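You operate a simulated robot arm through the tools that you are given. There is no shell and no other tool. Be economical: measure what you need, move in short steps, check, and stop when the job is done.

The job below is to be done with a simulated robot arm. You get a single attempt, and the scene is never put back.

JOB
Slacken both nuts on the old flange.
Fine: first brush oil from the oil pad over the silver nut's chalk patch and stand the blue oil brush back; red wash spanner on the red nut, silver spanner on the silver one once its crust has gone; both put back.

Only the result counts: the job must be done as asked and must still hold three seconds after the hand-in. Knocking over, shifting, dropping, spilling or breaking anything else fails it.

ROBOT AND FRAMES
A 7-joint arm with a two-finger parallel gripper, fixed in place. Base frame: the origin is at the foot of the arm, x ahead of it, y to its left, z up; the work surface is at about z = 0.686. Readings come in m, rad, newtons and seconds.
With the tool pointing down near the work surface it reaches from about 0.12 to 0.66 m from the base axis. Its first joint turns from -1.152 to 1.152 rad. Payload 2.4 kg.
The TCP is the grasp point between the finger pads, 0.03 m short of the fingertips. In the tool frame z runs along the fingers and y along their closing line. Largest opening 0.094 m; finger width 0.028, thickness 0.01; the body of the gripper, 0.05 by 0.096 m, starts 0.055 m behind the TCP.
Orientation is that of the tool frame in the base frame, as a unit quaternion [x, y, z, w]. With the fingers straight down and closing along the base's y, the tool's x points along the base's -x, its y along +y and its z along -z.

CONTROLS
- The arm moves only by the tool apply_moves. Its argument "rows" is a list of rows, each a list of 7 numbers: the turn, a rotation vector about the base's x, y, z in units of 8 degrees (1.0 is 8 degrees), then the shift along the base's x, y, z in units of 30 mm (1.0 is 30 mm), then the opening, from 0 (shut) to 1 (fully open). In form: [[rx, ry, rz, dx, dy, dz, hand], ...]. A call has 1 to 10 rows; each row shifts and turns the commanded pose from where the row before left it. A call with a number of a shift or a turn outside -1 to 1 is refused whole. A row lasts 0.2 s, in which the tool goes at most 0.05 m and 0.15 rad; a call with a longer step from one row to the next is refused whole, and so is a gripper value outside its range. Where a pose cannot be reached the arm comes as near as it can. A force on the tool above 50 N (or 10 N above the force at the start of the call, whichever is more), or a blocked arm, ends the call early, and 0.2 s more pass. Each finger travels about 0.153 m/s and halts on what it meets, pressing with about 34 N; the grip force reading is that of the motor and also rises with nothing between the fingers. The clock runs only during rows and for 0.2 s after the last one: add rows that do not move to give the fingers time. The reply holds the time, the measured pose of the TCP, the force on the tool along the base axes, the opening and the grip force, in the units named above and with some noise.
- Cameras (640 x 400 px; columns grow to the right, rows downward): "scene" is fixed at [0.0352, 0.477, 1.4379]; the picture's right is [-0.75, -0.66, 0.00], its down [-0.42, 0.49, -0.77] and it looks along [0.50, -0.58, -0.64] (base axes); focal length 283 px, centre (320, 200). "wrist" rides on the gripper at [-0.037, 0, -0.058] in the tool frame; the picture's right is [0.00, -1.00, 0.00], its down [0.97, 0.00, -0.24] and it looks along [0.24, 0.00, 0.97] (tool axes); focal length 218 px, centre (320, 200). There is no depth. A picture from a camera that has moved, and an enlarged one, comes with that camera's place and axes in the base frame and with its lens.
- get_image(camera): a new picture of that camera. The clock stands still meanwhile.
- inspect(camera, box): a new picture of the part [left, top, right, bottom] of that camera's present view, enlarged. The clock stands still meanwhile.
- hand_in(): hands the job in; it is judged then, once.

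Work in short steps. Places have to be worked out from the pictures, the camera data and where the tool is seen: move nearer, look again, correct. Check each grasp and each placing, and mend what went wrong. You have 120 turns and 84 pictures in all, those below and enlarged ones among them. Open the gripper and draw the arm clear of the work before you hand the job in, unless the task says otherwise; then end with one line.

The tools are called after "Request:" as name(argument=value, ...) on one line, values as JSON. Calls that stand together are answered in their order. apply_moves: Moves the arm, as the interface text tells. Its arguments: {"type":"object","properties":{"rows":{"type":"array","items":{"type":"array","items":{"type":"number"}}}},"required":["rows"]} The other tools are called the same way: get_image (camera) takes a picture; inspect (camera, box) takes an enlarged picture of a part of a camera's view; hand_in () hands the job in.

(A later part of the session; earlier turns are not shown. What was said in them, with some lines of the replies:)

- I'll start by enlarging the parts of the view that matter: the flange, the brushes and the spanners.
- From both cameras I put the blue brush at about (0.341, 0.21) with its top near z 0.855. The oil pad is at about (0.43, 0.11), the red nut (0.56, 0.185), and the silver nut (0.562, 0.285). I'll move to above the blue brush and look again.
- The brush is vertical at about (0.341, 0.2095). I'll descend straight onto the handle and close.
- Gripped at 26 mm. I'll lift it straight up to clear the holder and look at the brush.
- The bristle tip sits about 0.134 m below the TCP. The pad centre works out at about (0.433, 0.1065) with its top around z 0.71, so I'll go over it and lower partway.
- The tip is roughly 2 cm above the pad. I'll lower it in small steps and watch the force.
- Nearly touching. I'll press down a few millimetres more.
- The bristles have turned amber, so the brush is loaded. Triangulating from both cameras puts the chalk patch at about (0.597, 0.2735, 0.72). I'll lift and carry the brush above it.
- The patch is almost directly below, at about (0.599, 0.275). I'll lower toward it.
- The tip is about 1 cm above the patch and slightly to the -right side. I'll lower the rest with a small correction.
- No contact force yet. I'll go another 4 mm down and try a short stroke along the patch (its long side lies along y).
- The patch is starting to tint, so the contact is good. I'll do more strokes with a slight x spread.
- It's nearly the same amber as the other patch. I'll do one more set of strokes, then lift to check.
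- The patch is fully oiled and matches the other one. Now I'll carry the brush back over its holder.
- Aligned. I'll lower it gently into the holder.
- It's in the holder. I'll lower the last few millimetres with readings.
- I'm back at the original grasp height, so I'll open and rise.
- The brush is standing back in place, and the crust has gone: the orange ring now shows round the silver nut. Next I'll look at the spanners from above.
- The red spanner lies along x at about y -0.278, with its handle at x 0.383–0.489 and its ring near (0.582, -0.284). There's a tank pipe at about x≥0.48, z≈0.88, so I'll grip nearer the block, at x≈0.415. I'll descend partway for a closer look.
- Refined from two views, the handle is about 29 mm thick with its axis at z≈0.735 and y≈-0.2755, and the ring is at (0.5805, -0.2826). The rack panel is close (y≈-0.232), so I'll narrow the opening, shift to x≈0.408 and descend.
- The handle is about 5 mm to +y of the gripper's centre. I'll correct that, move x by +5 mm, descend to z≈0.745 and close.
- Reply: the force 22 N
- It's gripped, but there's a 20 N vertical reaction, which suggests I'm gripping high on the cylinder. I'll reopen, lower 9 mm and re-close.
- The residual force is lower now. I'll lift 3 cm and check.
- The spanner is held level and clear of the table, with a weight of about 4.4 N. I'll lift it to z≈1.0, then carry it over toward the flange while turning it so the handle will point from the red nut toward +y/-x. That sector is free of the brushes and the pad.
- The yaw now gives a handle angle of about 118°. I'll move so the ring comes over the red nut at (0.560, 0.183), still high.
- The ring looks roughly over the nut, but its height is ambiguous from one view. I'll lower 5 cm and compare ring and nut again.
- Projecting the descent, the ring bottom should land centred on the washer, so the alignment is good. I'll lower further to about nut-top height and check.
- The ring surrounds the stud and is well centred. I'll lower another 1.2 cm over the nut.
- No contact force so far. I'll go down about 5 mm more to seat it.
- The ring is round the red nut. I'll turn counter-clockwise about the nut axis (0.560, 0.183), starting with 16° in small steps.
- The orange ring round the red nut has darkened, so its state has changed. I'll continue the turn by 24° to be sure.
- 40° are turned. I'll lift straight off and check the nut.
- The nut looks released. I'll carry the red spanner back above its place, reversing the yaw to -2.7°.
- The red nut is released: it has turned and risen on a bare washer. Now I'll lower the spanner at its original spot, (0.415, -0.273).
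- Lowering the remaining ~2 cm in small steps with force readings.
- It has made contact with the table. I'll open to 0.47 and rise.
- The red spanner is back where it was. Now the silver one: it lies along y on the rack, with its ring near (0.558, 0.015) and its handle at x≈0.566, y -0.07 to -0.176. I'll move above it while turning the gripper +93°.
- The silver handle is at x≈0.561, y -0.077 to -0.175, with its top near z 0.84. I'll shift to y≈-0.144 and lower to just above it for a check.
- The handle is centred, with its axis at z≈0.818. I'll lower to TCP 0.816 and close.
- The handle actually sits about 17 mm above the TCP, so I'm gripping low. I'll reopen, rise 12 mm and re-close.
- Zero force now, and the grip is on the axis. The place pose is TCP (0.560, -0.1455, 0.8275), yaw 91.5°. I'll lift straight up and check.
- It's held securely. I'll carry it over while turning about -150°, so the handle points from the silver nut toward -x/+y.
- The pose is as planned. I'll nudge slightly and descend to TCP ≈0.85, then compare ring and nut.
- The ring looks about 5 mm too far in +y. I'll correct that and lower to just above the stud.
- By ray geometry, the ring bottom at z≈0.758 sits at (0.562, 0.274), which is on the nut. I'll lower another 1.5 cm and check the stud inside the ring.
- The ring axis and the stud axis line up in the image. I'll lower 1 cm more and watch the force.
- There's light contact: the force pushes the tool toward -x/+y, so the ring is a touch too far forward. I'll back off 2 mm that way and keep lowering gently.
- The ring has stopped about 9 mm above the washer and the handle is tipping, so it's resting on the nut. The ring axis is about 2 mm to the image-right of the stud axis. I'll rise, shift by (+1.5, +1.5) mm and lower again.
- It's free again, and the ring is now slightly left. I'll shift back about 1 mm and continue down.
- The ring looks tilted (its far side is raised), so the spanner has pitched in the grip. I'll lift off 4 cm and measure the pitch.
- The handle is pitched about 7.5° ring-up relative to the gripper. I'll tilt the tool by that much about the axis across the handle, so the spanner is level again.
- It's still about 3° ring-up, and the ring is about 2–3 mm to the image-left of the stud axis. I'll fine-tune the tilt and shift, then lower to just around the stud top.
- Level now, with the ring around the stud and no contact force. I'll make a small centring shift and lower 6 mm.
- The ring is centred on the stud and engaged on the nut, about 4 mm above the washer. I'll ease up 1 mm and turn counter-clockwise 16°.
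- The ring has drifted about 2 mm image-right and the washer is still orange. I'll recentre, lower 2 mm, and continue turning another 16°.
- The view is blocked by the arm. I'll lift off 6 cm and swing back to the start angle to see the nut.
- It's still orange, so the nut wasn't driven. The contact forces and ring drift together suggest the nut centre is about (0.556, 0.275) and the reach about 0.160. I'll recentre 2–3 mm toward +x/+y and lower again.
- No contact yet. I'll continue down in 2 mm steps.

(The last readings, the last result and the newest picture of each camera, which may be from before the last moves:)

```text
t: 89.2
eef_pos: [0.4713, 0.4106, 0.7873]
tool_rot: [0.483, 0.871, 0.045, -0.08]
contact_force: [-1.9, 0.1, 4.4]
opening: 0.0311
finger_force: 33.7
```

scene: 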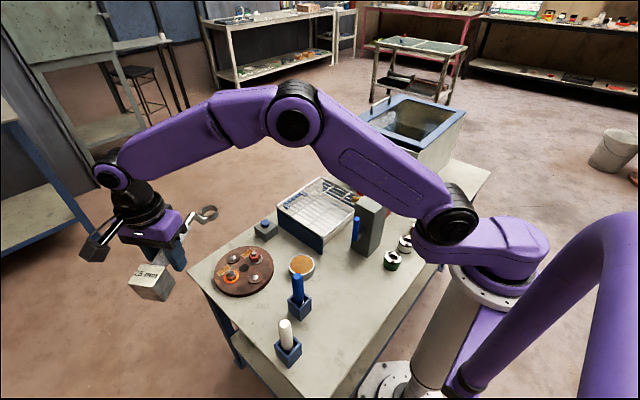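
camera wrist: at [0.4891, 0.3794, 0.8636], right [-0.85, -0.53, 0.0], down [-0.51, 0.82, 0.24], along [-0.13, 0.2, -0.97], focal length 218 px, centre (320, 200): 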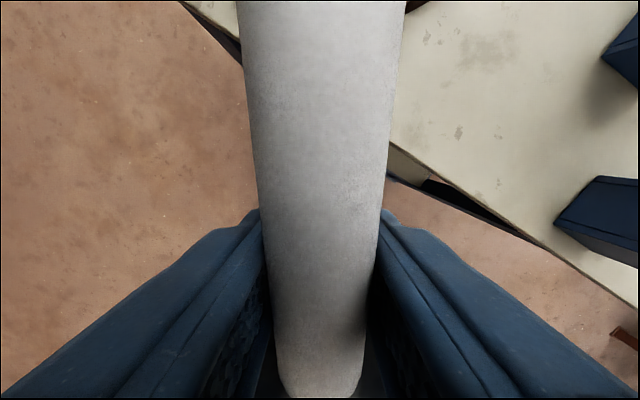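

Request:
inspect(camera="scene", box=[214, 258, 246, 278])

```text
16.00 times, centred on (230, 268) of scene
camera zoom: at [0.0351, 0.477, 1.4379], right [-0.75, -0.66, 0.0], down [-0.42, 0.49, -0.77], along [0.5, -0.58, -0.64], focal length 4525 px, centre (1760, -888)
```

zoom: 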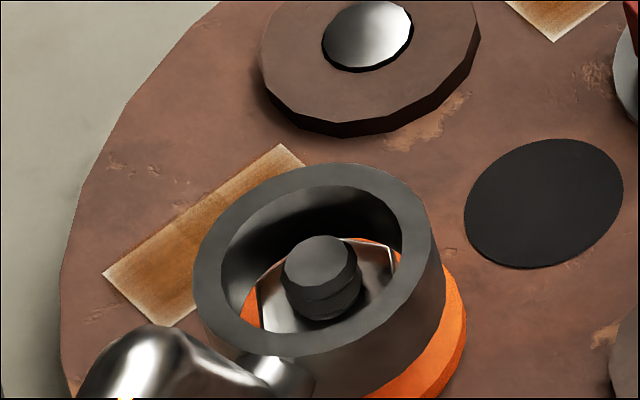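

The ring is centred but stops about 5 mm above the washer, possibly on the hex corners. I'll turn slightly to let it mesh: 8° counter-clockwise with light downward pressure.

Request:
apply_moves(rows=[[0, 0, 0.5, -0.308, -0.209, 0, 0], [0, 0, 0.5, -0.293, -0.23, 0, 0]])

Request:
apply_moves(rows=[[0, 0, 0, 0, 0, -0.07, 0]])

```text
t: 89.8
eef_pos: [0.4519, 0.3971, 0.7875]
tool_rot: [0.421, 0.902, 0.04, -0.084]
contact_force: [-1.7, 0.2, 2.1]
opening: 0.031
finger_force: 33.8
```

```text
t: 90.2
eef_pos: [0.4524, 0.3979, 0.7858]
tool_rot: [0.421, 0.902, 0.039, -0.084]
contact_force: [-1.1, 1.4, 3.2]
opening: 0.0309
finger_force: 34.3
```

Request:
apply_moves(rows=[[0, 0, 0.5, -0.276, -0.25, 0, 0], [0, 0, 0.5, -0.258, -0.268, 0, 0]])

Request:
inspect(camera="scene", box=[214, 258, 246, 278])

```text
t: 90.8
eef_pos: [0.4356, 0.3813, 0.7848]
tool_rot: [0.358, 0.929, 0.034, -0.085]
contact_force: [0.3, -1.4, 0.6]
opening: 0.0307
finger_force: 34.2
```

```text
16.00 times, centred on (230, 268) of scene
camera zoom: at [0.0352, 0.477, 1.4379], right [-0.75, -0.66, 0.0], down [-0.42, 0.49, -0.77], along [0.5, -0.58, -0.64], focal length 4525 px, centre (1760, -888)
```

zoom: 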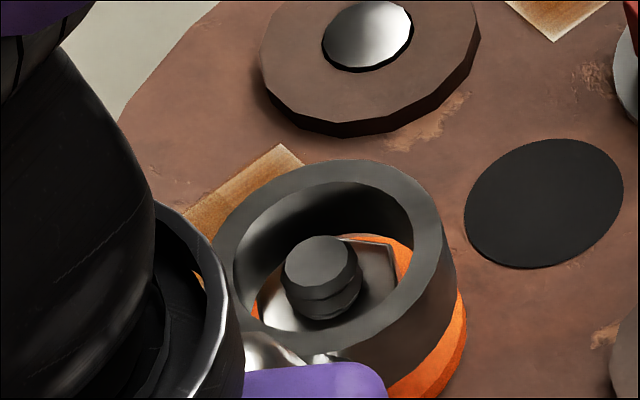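

The ring appears seated near the washer but isn't driving the nut, and the contact forces keep pointing to -x. I'll step the ring toward -x/+y in small increments and watch the vertical force.

Request:
apply_moves(rows=[[0, 0, 0, -0.07, 0.03, 0, 0], [0, 0, 0, 0, 0, 0, 0]])

Request:
apply_moves(rows=[[0, 0, 0, -0.07, 0.03, 0, 0], [0, 0, 0, 0, 0, 0, 0]])

Request:
apply_moves(rows=[[0, 0, 0, 0, 0, -0.08, 0], [0, 0, 0, 0, 0, 0, 0]])

```text
t: 91.4
eef_pos: [0.4342, 0.3821, 0.785]
tool_rot: [0.357, 0.93, 0.032, -0.086]
contact_force: [0.9, 0.7, -2.3]
opening: 0.031
finger_force: 34.2
```

```text
t: 92.0
eef_pos: [0.4314, 0.3835, 0.7851]
tool_rot: [0.357, 0.929, 0.032, -0.087]
contact_force: [-0.1, -0.4, -2.7]
opening: 0.0307
finger_force: 34.1
```

```text
t: 92.6
eef_pos: [0.4325, 0.3843, 0.7827]
tool_rot: [0.357, 0.93, 0.034, -0.086]
contact_force: [-1.7, 1.5, 3.3]
opening: 0.0308
finger_force: 34.0
```

Freed, then contacted again 2.4 mm lower with the same force direction. I'll repeat once more.

Request:
apply_moves(rows=[[0, 0, 0, -0.06, 0.05, 0, 0], [0, 0, 0, 0, 0, 0, 0]])

Request:
apply_moves(rows=[[0, 0, 0, 0, 0, -0.08, 0], [0, 0, 0, 0, 0, 0, 0]])

Request:
inspect(camera="scene", box=[214, 258, 246, 278])

```text
t: 93.2
eef_pos: [0.4306, 0.3838, 0.7829]
tool_rot: [0.358, 0.929, 0.033, -0.086]
contact_force: [0.6, 0.2, 0.0]
opening: 0.0309
finger_force: 33.8
```

```text
t: 93.8
eef_pos: [0.4307, 0.3836, 0.7794]
tool_rot: [0.359, 0.929, 0.032, -0.087]
contact_force: [0.8, -1.0, 0.6]
opening: 0.031
finger_force: 34.1
```

```text
16.00 times, centred on (230, 268) of scene
camera zoom: at [0.0352, 0.477, 1.4379], right [-0.75, -0.66, 0.0], down [-0.42, 0.49, -0.77], along [0.5, -0.58, -0.64], focal length 4525 px, centre (1760, -888)
```

zoom: 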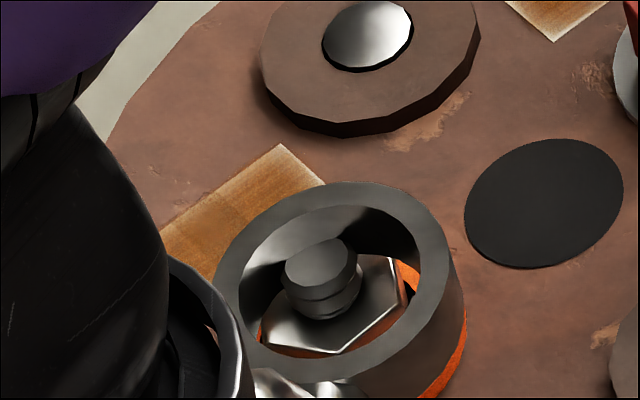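

The ring has dropped over the nut and the whole nut top is visible inside it, so it's properly seated. The implied centre is about (0.550, 0.277). I'll turn counter-clockwise about it.

Request:
apply_moves(rows=[[0, 0, 0.5, -0.237, -0.286, 0, 0], [0, 0, 0.5, -0.216, -0.302, 0, 0]])

Request:
inspect(camera="scene", box=[214, 258, 246, 278])

```text
t: 94.4
eef_pos: [0.4166, 0.3675, 0.7809]
tool_rot: [0.291, 0.952, 0.027, -0.088]
contact_force: [0.2, -0.7, -2.1]
opening: 0.0309
finger_force: 34.3
```

```text
16.00 times, centred on (230, 268) of scene
camera zoom: at [0.0353, 0.477, 1.4379], right [-0.75, -0.66, 0.0], down [-0.42, 0.49, -0.77], along [0.5, -0.58, -0.64], focal length 4525 px, centre (1760, -888)
```

zoom: 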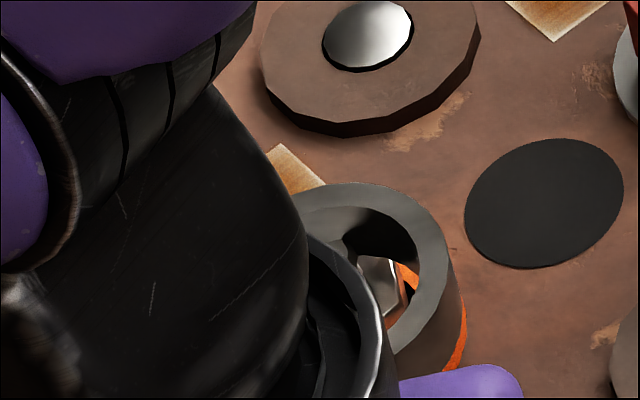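

Ring position steady. I'll continue the remaining 16°.

Request:
apply_moves(rows=[[0, 0, 0.5, -0.195, -0.316, 0, 0], [0, 0, 0.5, -0.172, -0.329, 0, 0], [0, 0, 0.5, -0.149, -0.34, 0, 0], [0, 0, 0.5, -0.125, -0.35, 0, 0]])

Request:
inspect(camera="scene", box=[214, 258, 246, 278])

```text
t: 95.4
eef_pos: [0.3969, 0.3266, 0.7808]
tool_rot: [0.155, 0.983, 0.014, -0.092]
contact_force: [0.5, -1.1, -2.7]
opening: 0.031
finger_force: 33.7
```

```text
16.00 times, centred on (230, 268) of scene
camera zoom: at [0.0353, 0.477, 1.4379], right [-0.75, -0.66, 0.0], down [-0.42, 0.49, -0.77], along [0.5, -0.58, -0.64], focal length 4525 px, centre (1760, -888)
```

zoom: 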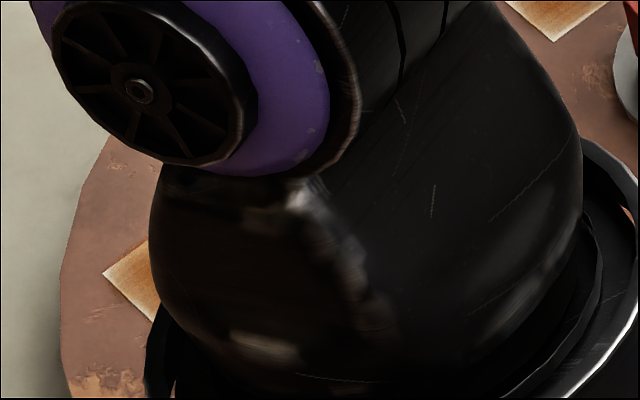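

The view is blocked. I'll lift off 4.5 cm and swing back to see whether the nut released.

Request:
apply_moves(rows=[[0, 0, 0, 0, 0, 0.5, 0], [0, 0, 0, 0, 0, 0.5, 0], [0, 0, 0, 0, 0, 0.5, 0], [0, 0, -1, 0.28, 0.69, 0, 0], [0, 0, -1, 0.373, 0.647, 0, 0], [0, 0, -1, 0.457, 0.587, 0, 0], [0, 0, -1, 0.537, 0.517, 0, 0], [0, 0, -1, 0.6, 0.437, 0, 0]])

Request:
inspect(camera="scene", box=[206, 250, 254, 280])

```text
t: 97.2
eef_pos: [0.4647, 0.414, 0.8241]
tool_rot: [0.485, 0.87, 0.045, -0.081]
contact_force: [-0.7, -0.2, -3.2]
opening: 0.031
finger_force: 33.8
```

```text
13.33 times, centred on (230, 265) of scene
camera zoom: at [0.0353, 0.477, 1.4379], right [-0.75, -0.66, 0.0], down [-0.42, 0.49, -0.77], along [0.5, -0.58, -0.64], focal length 3771 px, centre (1520, -667)
```

zoom: 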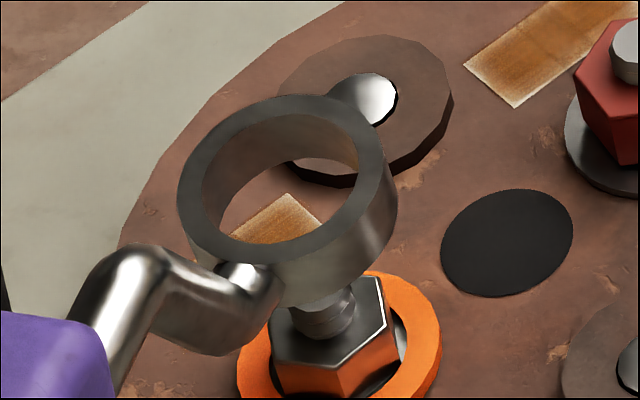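

Still not released. The ring is again about 6° ring-up, which may be preventing proper engagement. I'll tilt a further 6° to level it, nudge forward 3 mm to compensate, and lower to just above the nut.

Request:
apply_moves(rows=[[0.32, 0.2, 0, 0.027, -0.04, 0, 0], [0.32, 0.2, 0, 0.027, -0.04, 0, 0], [0, 0, 0, 0, 0, -0.3, 0], [0, 0, 0, 0, 0, -0.2, 0]])

```text
t: 98.2
eef_pos: [0.4674, 0.4086, 0.8104]
tool_rot: [0.481, 0.865, 0.07, -0.127]
contact_force: [-0.4, 0.2, -3.6]
opening: 0.0308
finger_force: 34.5
```

Request:
apply_moves(rows=[[0, 0, 0, 0, 0, -0.12, 0], [0, 0, 0, 0, 0, -0.1, 0]])

Request:
apply_moves(rows=[[0, 0, 0, 0, 0, -0.08, 0], [0, 0, 0, 0, 0, 0, 0]])

```text
t: 98.8
eef_pos: [0.4666, 0.4098, 0.8026]
tool_rot: [0.48, 0.865, 0.071, -0.126]
contact_force: [0.3, -0.2, -3.0]
opening: 0.0307
finger_force: 33.6
```

```text
t: 99.4
eef_pos: [0.4669, 0.4107, 0.8003]
tool_rot: [0.48, 0.865, 0.07, -0.127]
contact_force: [0.3, -0.4, -3.3]
opening: 0.0308
finger_force: 33.3
```

No contact yet. I'll continue in 2 mm steps.

Request:
apply_moves(rows=[[0, 0, 0, 0, 0, -0.08, 0], [0, 0, 0, 0, 0, 0, 0]])

Request:
apply_moves(rows=[[0, 0, 0, 0, 0, -0.06, 0], [0, 0, 0, 0, 0, 0, 0]])

```text
t: 100.0
eef_pos: [0.4673, 0.4103, 0.7985]
tool_rot: [0.481, 0.865, 0.07, -0.125]
contact_force: [0.5, -0.4, -3.6]
opening: 0.0307
finger_force: 34.4
```

```text
t: 100.6
eef_pos: [0.4664, 0.4109, 0.7969]
tool_rot: [0.48, 0.865, 0.069, -0.126]
contact_force: [-1.1, 0.4, 1.9]
opening: 0.0309
finger_force: 34.6
```

Request:
inspect(camera="scene", box=[214, 258, 246, 278])

```text
16.00 times, centred on (230, 268) of scene
camera zoom: at [0.0352, 0.477, 1.4379], right [-0.75, -0.66, 0.0], down [-0.42, 0.49, -0.77], along [0.5, -0.58, -0.64], focal length 4525 px, centre (1760, -888)
```

zoom: 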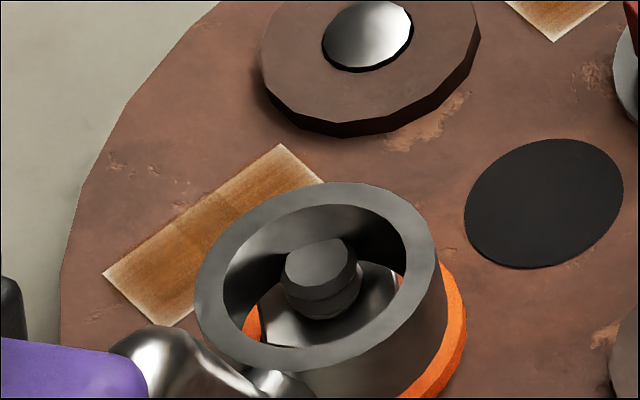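

Level now, and the ring is about 2 mm image-left of centre. I'll shift (-1.2, -1.7) mm and press down slightly.

Request:
apply_moves(rows=[[0, 0, 0, -0.04, -0.057, 0, 0], [0, 0, 0, 0, 0, -0.05, 0], [0, 0, 0, 0, 0, 0, 0]])

```text
t: 101.4
eef_pos: [0.4649, 0.4093, 0.7951]
tool_rot: [0.479, 0.866, 0.07, -0.126]
contact_force: [-0.5, 2.2, 2.5]
opening: 0.0308
finger_force: 33.8
```

Request:
apply_moves(rows=[[0, 0, 0, -0.04, 0.06, 0, 0], [0, 0, 0, 0, 0, 0, 0]])

Request:
apply_moves(rows=[[0, 0, 0, 0, 0, -0.06, 0], [0, 0, 0, 0, 0, 0, 0]])

```text
t: 102.0
eef_pos: [0.4641, 0.4117, 0.7964]
tool_rot: [0.482, 0.864, 0.07, -0.126]
contact_force: [0.6, -0.9, -0.9]
opening: 0.0311
finger_force: 34.6
```

```text
t: 102.6
eef_pos: [0.4648, 0.4107, 0.7944]
tool_rot: [0.48, 0.865, 0.069, -0.126]
contact_force: [-1.2, -0.1, -0.1]
opening: 0.0309
finger_force: 34.3
```

Request:
apply_moves(rows=[[0, 0, 0, -0.05, 0.02, 0, 0], [0, 0, 0, 0, 0, -0.06, 0], [0, 0, 0, 0, 0, 0, 0]])

Request:
apply_moves(rows=[[0, 0, 0, 0, 0, -0.05, 0], [0, 0, 0, 0, 0, 0, 0]])

```text
t: 103.4
eef_pos: [0.4638, 0.4107, 0.7914]
tool_rot: [0.48, 0.865, 0.07, -0.126]
contact_force: [1.1, -1.2, 0.6]
opening: 0.0309
finger_force: 33.9
```

```text
t: 104.0
eef_pos: [0.4635, 0.4122, 0.7893]
tool_rot: [0.479, 0.866, 0.07, -0.127]
contact_force: [-0.5, 0.9, 0.6]
opening: 0.031
finger_force: 33.8
```

Lateral forces have vanished and it's supported, so it's seated. I'll now turn 40° counter-clockwise about (0.549, 0.277).

Request:
apply_moves(rows=[[0, 0, 0.5, -0.308, -0.209, 0, 0], [0, 0, 0.5, -0.293, -0.23, 0, 0], [0, 0, 0.5, -0.276, -0.25, 0, 0], [0, 0, 0.5, -0.258, -0.268, 0, 0]])

Request:
inspect(camera="scene", box=[214, 258, 246, 278])

```text
t: 105.0
eef_pos: [0.4286, 0.3837, 0.7899]
tool_rot: [0.354, 0.924, 0.052, -0.134]
contact_force: [-1.2, -0.3, -2.4]
opening: 0.0311
finger_force: 33.8
```

```text
16.00 times, centred on (230, 268) of scene
camera zoom: at [0.0353, 0.477, 1.4379], right [-0.75, -0.66, 0.0], down [-0.42, 0.49, -0.77], along [0.5, -0.58, -0.64], focal length 4525 px, centre (1760, -888)
```

zoom: 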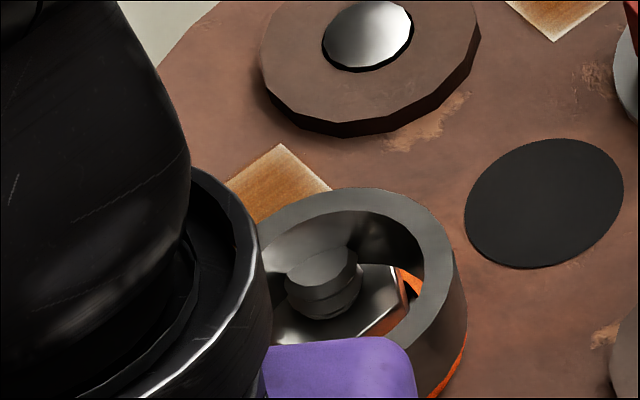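

The ring is low over the nut. I'll continue the remaining 24°.

Request:
apply_moves(rows=[[0, 0, 0.5, -0.239, -0.286, 0, 0], [0, 0, 0.5, -0.218, -0.302, 0, 0], [0, 0, 0.5, -0.197, -0.316, 0, 0], [0, 0, 0.5, -0.174, -0.329, 0, 0], [0, 0, 0.5, -0.15, -0.34, 0, 0], [0, 0, 0.5, -0.126, -0.35, 0, 0]])

```text
t: 106.4
eef_pos: [0.3967, 0.3236, 0.7908]
tool_rot: [0.155, 0.977, 0.022, -0.143]
contact_force: [1.1, 0.1, -2.2]
opening: 0.0308
finger_force: 33.7
```

40° turned. I'll lift off and swing back to view the nut.

Request:
apply_moves(rows=[[0, 0, 0, 0, 0, 0.5, 0], [0, 0, 0, 0, 0, 0.5, 0], [0, 0, 0, 0, 0, 0.6, 0], [0, 0, -1, 0.28, 0.69, 0, 0], [0, 0, -1, 0.373, 0.647, 0, 0], [0, 0, -1, 0.457, 0.587, 0, 0], [0, 0, -1, 0.537, 0.517, 0, 0], [0, 0, -1, 0.6, 0.437, 0, 0]])

Request:
inspect(camera="scene", box=[206, 250, 254, 280])

```text
t: 108.2
eef_pos: [0.4639, 0.4104, 0.8391]
tool_rot: [0.481, 0.865, 0.07, -0.126]
contact_force: [-0.1, 0.5, -3.1]
opening: 0.031
finger_force: 34.2
```

```text
13.33 times, centred on (230, 265) of scene
camera zoom: at [0.0353, 0.477, 1.4379], right [-0.75, -0.66, 0.0], down [-0.42, 0.49, -0.77], along [0.5, -0.58, -0.64], focal length 3771 px, centre (1520, -667)
```

zoom: 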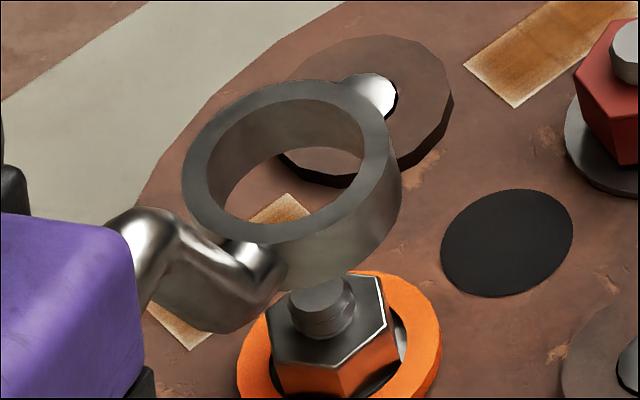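

Cross-checking the rotation drift against the two-camera triangulation shows the ring was actually at about (0.550, 0.2775). That is 11 mm short of the real nut at (0.561, 0.2745), hidden by the depth ambiguity. I'll level the spanner, shift +13 mm in x, and lower again.

Request:
apply_moves(rows=[[0.24, 0.15, 0, 0.22, -0.04, 0, 0], [0.24, 0.15, 0, 0.227, -0.043, 0, 0], [0, 0, 0, 0, 0, -0.4, 0], [0, 0, 0, 0, 0, -0.4, 0], [0, 0, 0, 0, 0, -0.3, 0]])

```text
t: 109.4
eef_pos: [0.4767, 0.4094, 0.8043]
tool_rot: [0.478, 0.859, 0.089, -0.16]
contact_force: [0.4, -0.4, -2.2]
opening: 0.0308
finger_force: 34.3
```

Request:
apply_moves(rows=[[0, 0, 0, 0.02, -0.05, -0.15, 0], [0, 0, 0, 0, 0, -0.1, 0]])

Request:
apply_moves(rows=[[0, 0, 0, 0, 0, -0.1, 0], [0, 0, 0, 0, 0, 0, 0]])

Request:
apply_moves(rows=[[0, 0, 0, 0, 0, -0.1, 0], [0, 0, 0, 0, 0, 0, 0]])

```text
t: 110.0
eef_pos: [0.4779, 0.4071, 0.7975]
tool_rot: [0.477, 0.86, 0.088, -0.16]
contact_force: [-0.1, 0.2, -2.9]
opening: 0.0308
finger_force: 33.7
```

```text
t: 110.6
eef_pos: [0.4764, 0.4079, 0.795]
tool_rot: [0.477, 0.86, 0.088, -0.16]
contact_force: [-0.6, -0.3, -3.3]
opening: 0.0308
finger_force: 34.4
```

```text
t: 111.2
eef_pos: [0.4775, 0.4087, 0.7923]
tool_rot: [0.478, 0.859, 0.089, -0.16]
contact_force: [-0.5, -1.0, -4.1]
opening: 0.0309
finger_force: 33.6
```

No contact down to 0.792, better than before. Continuing in 3 mm steps.

Request:
apply_moves(rows=[[0, 0, 0, 0, 0, -0.1, 0], [0, 0, 0, 0, 0, 0, 0]])

Request:
apply_moves(rows=[[0, 0, 0, 0, 0, -0.1, 0], [0, 0, 0, 0, 0, 0, 0]])

Request:
apply_moves(rows=[[0, 0, 0, 0, 0, -0.08, 0], [0, 0, 0, 0, 0, 0, 0]])

```text
t: 111.8
eef_pos: [0.4765, 0.4089, 0.7889]
tool_rot: [0.477, 0.859, 0.089, -0.16]
contact_force: [-0.9, 0.2, -2.5]
opening: 0.0308
finger_force: 33.6
```

```text
t: 112.4
eef_pos: [0.4768, 0.4071, 0.7857]
tool_rot: [0.478, 0.859, 0.089, -0.16]
contact_force: [0.2, 0.4, -3.5]
opening: 0.0311
finger_force: 33.4
```

```text
t: 113.0
eef_pos: [0.4776, 0.4076, 0.7844]
tool_rot: [0.477, 0.859, 0.089, -0.161]
contact_force: [0.2, -0.6, -3.2]
opening: 0.0309
finger_force: 34.4
```

Still free, so the ring is going down around the nut. Continuing.

Request:
apply_moves(rows=[[0, 0, 0, 0, 0, -0.1, 0], [0, 0, 0, 0, 0, 0, 0]])

Request:
apply_moves(rows=[[0, 0, 0, 0, 0, -0.08, 0], [0, 0, 0, 0, 0, 0, 0]])

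```text
t: 113.6
eef_pos: [0.478, 0.408, 0.7796]
tool_rot: [0.478, 0.859, 0.089, -0.16]
contact_force: [-0.1, 0.0, -3.9]
opening: 0.0308
finger_force: 34.1
```

```text
t: 114.2
eef_pos: [0.4768, 0.4075, 0.778]
tool_rot: [0.477, 0.86, 0.088, -0.159]
contact_force: [-0.2, 0.4, -3.8]
opening: 0.031
finger_force: 34.4
```

Request:
apply_moves(rows=[[0, 0, 0, 0, 0, -0.1, 0], [0, 0, 0, 0, 0, 0, 0]])

Request:
apply_moves(rows=[[0, 0, 0, 0, 0, -0.08, 0], [0, 0, 0, 0, 0, 0, 0]])

```text
t: 114.8
eef_pos: [0.4771, 0.4091, 0.7775]
tool_rot: [0.477, 0.86, 0.089, -0.159]
contact_force: [-0.7, 2.0, 2.9]
opening: 0.0309
finger_force: 34.0
```

```text
t: 115.4
eef_pos: [0.4781, 0.4076, 0.7723]
tool_rot: [0.477, 0.86, 0.088, -0.16]
contact_force: [0.3, 1.9, 0.6]
opening: 0.0307
finger_force: 34.0
```

Contact now at about 2 cm lower than before, so it should be properly seated. I'll ease up 1 mm and turn 16° about (0.561, 0.2745).

Request:
apply_moves(rows=[[0, 0, 0, 0, 0, 0.05, 0], [0, 0, 0.5, -0.303, -0.205, 0, 0], [0, 0, 0.5, -0.288, -0.226, 0, 0], [0, 0, 0.5, -0.271, -0.246, 0, 0], [0, 0, 0.5, -0.254, -0.264, 0, 0]])

Request:
inspect(camera="scene", box=[206, 250, 254, 280])

```text
t: 116.6
eef_pos: [0.4437, 0.3789, 0.7734]
tool_rot: [0.352, 0.918, 0.066, -0.171]
contact_force: [0.4, -0.2, -3.2]
opening: 0.0306
finger_force: 33.7
```

```text
13.33 times, centred on (230, 265) of scene
camera zoom: at [0.0353, 0.477, 1.4379], right [-0.75, -0.66, 0.0], down [-0.42, 0.49, -0.77], along [0.5, -0.58, -0.64], focal length 3771 px, centre (1520, -667)
```

zoom: 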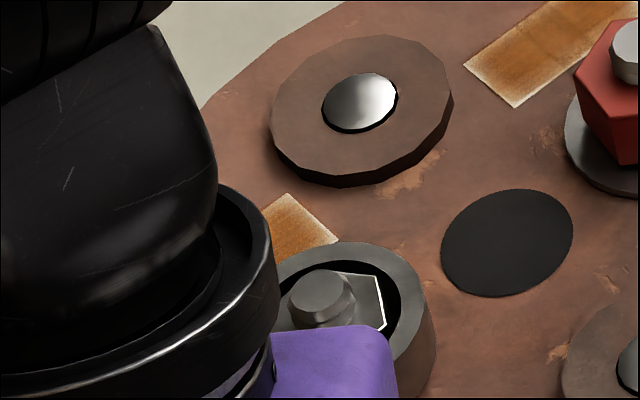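

The orange ring is gone, so the silver nut is slackening. I'll turn another 20° to match the red nut, then lift off.

Request:
apply_moves(rows=[[0, 0, 0.5, -0.235, -0.281, 0, 0], [0, 0, 0.5, -0.215, -0.297, 0, 0], [0, 0, 0.5, -0.194, -0.311, 0, 0], [0, 0, 0.5, -0.171, -0.324, 0, 0], [0, 0, 0.5, -0.148, -0.335, 0, 0]])

Request:
apply_moves(rows=[[0, 0, 0, 0, 0, 0.3, 0], [0, 0, 0, 0, 0, 0.5, 0], [0, 0, 0, 0, 0, 0.8, 0], [0, 0, 0, 0, 0, 1, 0], [0, 0, 0, 0, 0, 1, 0], [0, 0, 0, 0, 0, 1, 0], [0, 0, 0, 0, 0, 1, 0], [0, 0, 0, 0, 0, 1, 0], [0, 0, 0, 0, 0, 1, 0]])

```text
t: 117.8
eef_pos: [0.4141, 0.3326, 0.7751]
tool_rot: [0.187, 0.965, 0.035, -0.18]
contact_force: [-0.7, 0.2, -3.1]
opening: 0.0307
finger_force: 33.7
```

```text
t: 119.8
eef_pos: [0.4138, 0.3332, 1.0038]
tool_rot: [0.188, 0.965, 0.035, -0.181]
contact_force: [-0.6, -0.7, -3.2]
opening: 0.0309
finger_force: 33.8
```

Released and lifted clear. Now I'll carry the silver spanner back over the rack, reversing the +113.6° yaw.

Request:
apply_moves(rows=[[0, 0, 0.8875, 0.304, -0.997, 0, 0], [0, 0, 0.8875, 0.304, -0.997, 0, 0], [0, 0, 0.8875, 0.304, -0.997, 0, 0], [0, 0, 0.8875, 0.304, -0.997, 0, 0], [0, 0, 0.8875, 0.304, -0.997, 0, 0], [0, 0, 0.8875, 0.304, -0.997, 0, 0], [0, 0, 0.8875, 0.304, -0.997, 0, 0], [0, 0, 0.8875, 0.304, -0.997, 0, 0]])

Request:
apply_moves(rows=[[0, 0, 0.8875, 0.304, -0.997, 0, 0], [0, 0, 0.8875, 0.304, -0.997, 0, 0], [0, 0, 0.8875, 0.304, -0.997, 0, 0], [0, 0, 0.8875, 0.304, -0.997, 0, 0], [0, 0, 0.8875, 0.304, -0.997, 0, 0], [0, 0, 0.8875, 0.304, -0.997, 0, 0], [0, 0, 0.8875, 0.304, -0.997, 0, 0], [0, 0, 0.8875, 0.304, -0.997, 0, 0], [0, 0, 0, 0, 0, 0, 0]])

```text
t: 121.6
eef_pos: [0.4881, 0.0907, 1.0014]
tool_rot: [-0.295, 0.938, -0.056, -0.176]
contact_force: [0.0, -0.1, -2.8]
opening: 0.0309
finger_force: 34.5
```

```text
t: 123.6
eef_pos: [0.5604, -0.1481, 1.0026]
tool_rot: [0.704, -0.686, 0.132, 0.127]
contact_force: [-1.5, 0.1, -3.2]
opening: 0.0311
finger_force: 33.7
```

Yaw and position match the pick pose. I'll descend to about 1.5 cm above the rest height.

Request:
apply_moves(rows=[[0, 0, 0, 0, 0.08, -0.9, 0], [0, 0, 0, 0, 0, -0.9, 0], [0, 0, 0, 0, 0, -0.9, 0], [0, 0, 0, 0, 0, -0.9, 0], [0, 0, 0, 0, 0, -0.9, 0], [0, 0, 0, 0, 0, -0.6, 0], [0, 0, 0, 0, 0, 0, 0]])

Request:
inspect(camera="scene", box=[206, 140, 398, 260])

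```text
t: 125.2
eef_pos: [0.5608, -0.1442, 0.848]
tool_rot: [0.704, -0.686, 0.131, 0.127]
contact_force: [0.2, 0.3, -2.6]
opening: 0.0309
finger_force: 34.5
```

```text
3.33 times, centred on (302, 200) of scene
camera zoom: at [0.0353, 0.477, 1.4379], right [-0.75, -0.66, 0.0], down [-0.42, 0.49, -0.77], along [0.5, -0.58, -0.64], focal length 943 px, centre (380, 200)
```

zoom: 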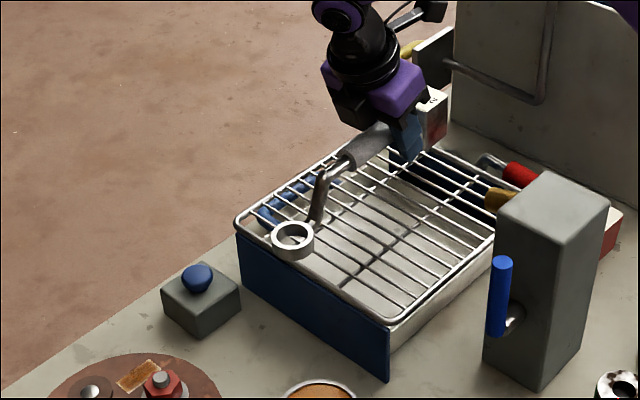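

The ring sits about 5° lower than it did at pickup. I'll pitch it up 4.5° to level, then lower with force checks.

Request:
apply_moves(rows=[[0.28, 0.01, 0, 0, -0.03, 0, 0], [0.28, 0.01, 0, 0, -0.02, 0, 0], [0, 0, 0, 0, 0, -0.25, 0], [0, 0, 0, 0, 0, -0.15, 0], [0, 0, 0, 0, 0, 0, 0]])

Request:
apply_moves(rows=[[0, 0, 0, 0, 0, -0.1, 0], [0, 0, 0, 0, 0, 0, 0]])

```text
t: 126.4
eef_pos: [0.5607, -0.1455, 0.8365]
tool_rot: [0.708, -0.691, 0.103, 0.1]
contact_force: [0.0, 0.2, -2.9]
opening: 0.0306
finger_force: 34.1
```

```text
t: 127.0
eef_pos: [0.5605, -0.1448, 0.8336]
tool_rot: [0.709, -0.691, 0.103, 0.1]
contact_force: [0.1, -0.4, -3.5]
opening: 0.0307
finger_force: 34.0
```

Request:
apply_moves(rows=[[0, 0, 0, 0, 0, -0.08, 0], [0, 0, 0, 0, 0, 0, 0]])

Request:
apply_moves(rows=[[0, 0, 0, 0, 0, -0.06, 0], [0, 0, 0, 0, 0, 0, 0]])

```text
t: 127.6
eef_pos: [0.5616, -0.145, 0.831]
tool_rot: [0.709, -0.691, 0.104, 0.101]
contact_force: [0.6, 0.3, -3.3]
opening: 0.0309
finger_force: 34.0
```

```text
t: 128.2
eef_pos: [0.5614, -0.1453, 0.83]
tool_rot: [0.709, -0.691, 0.104, 0.101]
contact_force: [-0.4, 0.5, -2.6]
opening: 0.031
finger_force: 34.0
```

Still free. I'll lower to the original grasp height in small steps until it touches.

Request:
apply_moves(rows=[[0, 0, 0, 0, 0, -0.06, 0], [0, 0, 0, 0, 0, 0, 0]])

Request:
apply_moves(rows=[[0, 0, 0, 0, 0, -0.05, 0], [0, 0, 0, 0, 0, 0, 0]])

```text
t: 128.8
eef_pos: [0.562, -0.1467, 0.8296]
tool_rot: [0.709, -0.69, 0.105, 0.101]
contact_force: [-0.3, -2.4, 4.2]
opening: 0.0306
finger_force: 34.0
```

```text
t: 129.4
eef_pos: [0.5608, -0.1463, 0.827]
tool_rot: [0.709, -0.69, 0.104, 0.102]
contact_force: [0.1, -3.2, 5.7]
opening: 0.0308
finger_force: 33.4
```

Request:
apply_moves(rows=[[0, 0, 0, 0, 0, -0.05, 0], [0, 0, 0, 0, 0, 0, 0]])

```text
t: 130.0
eef_pos: [0.5604, -0.1455, 0.8271]
tool_rot: [0.709, -0.69, 0.103, 0.102]
contact_force: [-8.1, -2.7, 28.5]
opening: 0.031
finger_force: 33.8
```

The force climbs steeply at exactly the original height, so both ends are supported. I'll relieve slightly, open, and withdraw along the tilted tool axis.

Request:
apply_moves(rows=[[0, 0, 0, 0, 0, 0.03, 0], [0, 0, 0, 0, 0, 0, 0.45], [0, 0, 0, 0, 0, 0, 0.5], [0, 0, 0, 0, 0, 0, 0.5]])

```text
t: 131.0
eef_pos: [0.5613, -0.146, 0.8266]
tool_rot: [0.709, -0.69, 0.103, 0.1]
contact_force: [0.1, -0.5, -0.4]
opening: 0.0469
finger_force: 0.0
```

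Request:
apply_moves(rows=[[0, 0, 0, 0, 0.14, 0.48, 0.5], [0, 0, 0, 0, 0.2, 0.7, 0.5], [0, 0, 0, 0, 0.2, 0.9, 0.6], [0, 0, 0, 0, 0, 1, 0.7], [0, 0, 0, 0, 0, 1, 0.7], [0, 0, 0, 0, 0, 1, 0.7], [0, 0, 0, -0.5, 0, 1, 0.7], [0, 0, 0, -0.8, 0, 0.5, 0.7], [0, 0, 0, -0.8, 0, 0, 0.7], [0, 0, 0, -0.8, 0, 0, 0.7]])

```text
t: 133.2
eef_pos: [0.4723, -0.1285, 1.0234]
tool_rot: [0.709, -0.69, 0.105, 0.101]
contact_force: [0.4, -0.8, 0.4]
opening: 0.0658
finger_force: 0.0
```

The arm is clear and the gripper open. I'll try one last look, if a picture remains.

Request:
get_image(camera="scene")

```text
refused: no pictures are left
```

No pictures are left. The readings show the spanner resting at its original height and the hand drawn clear, so I'm handing in.

Request:
hand_in()

```text
The job is handed in.
```

I slackened both nuts, stood the blue brush back in its holder, put both spanners back, and handed the job in; the silver spanner's final resting place was checked by position and force only, because I had no pictures left.
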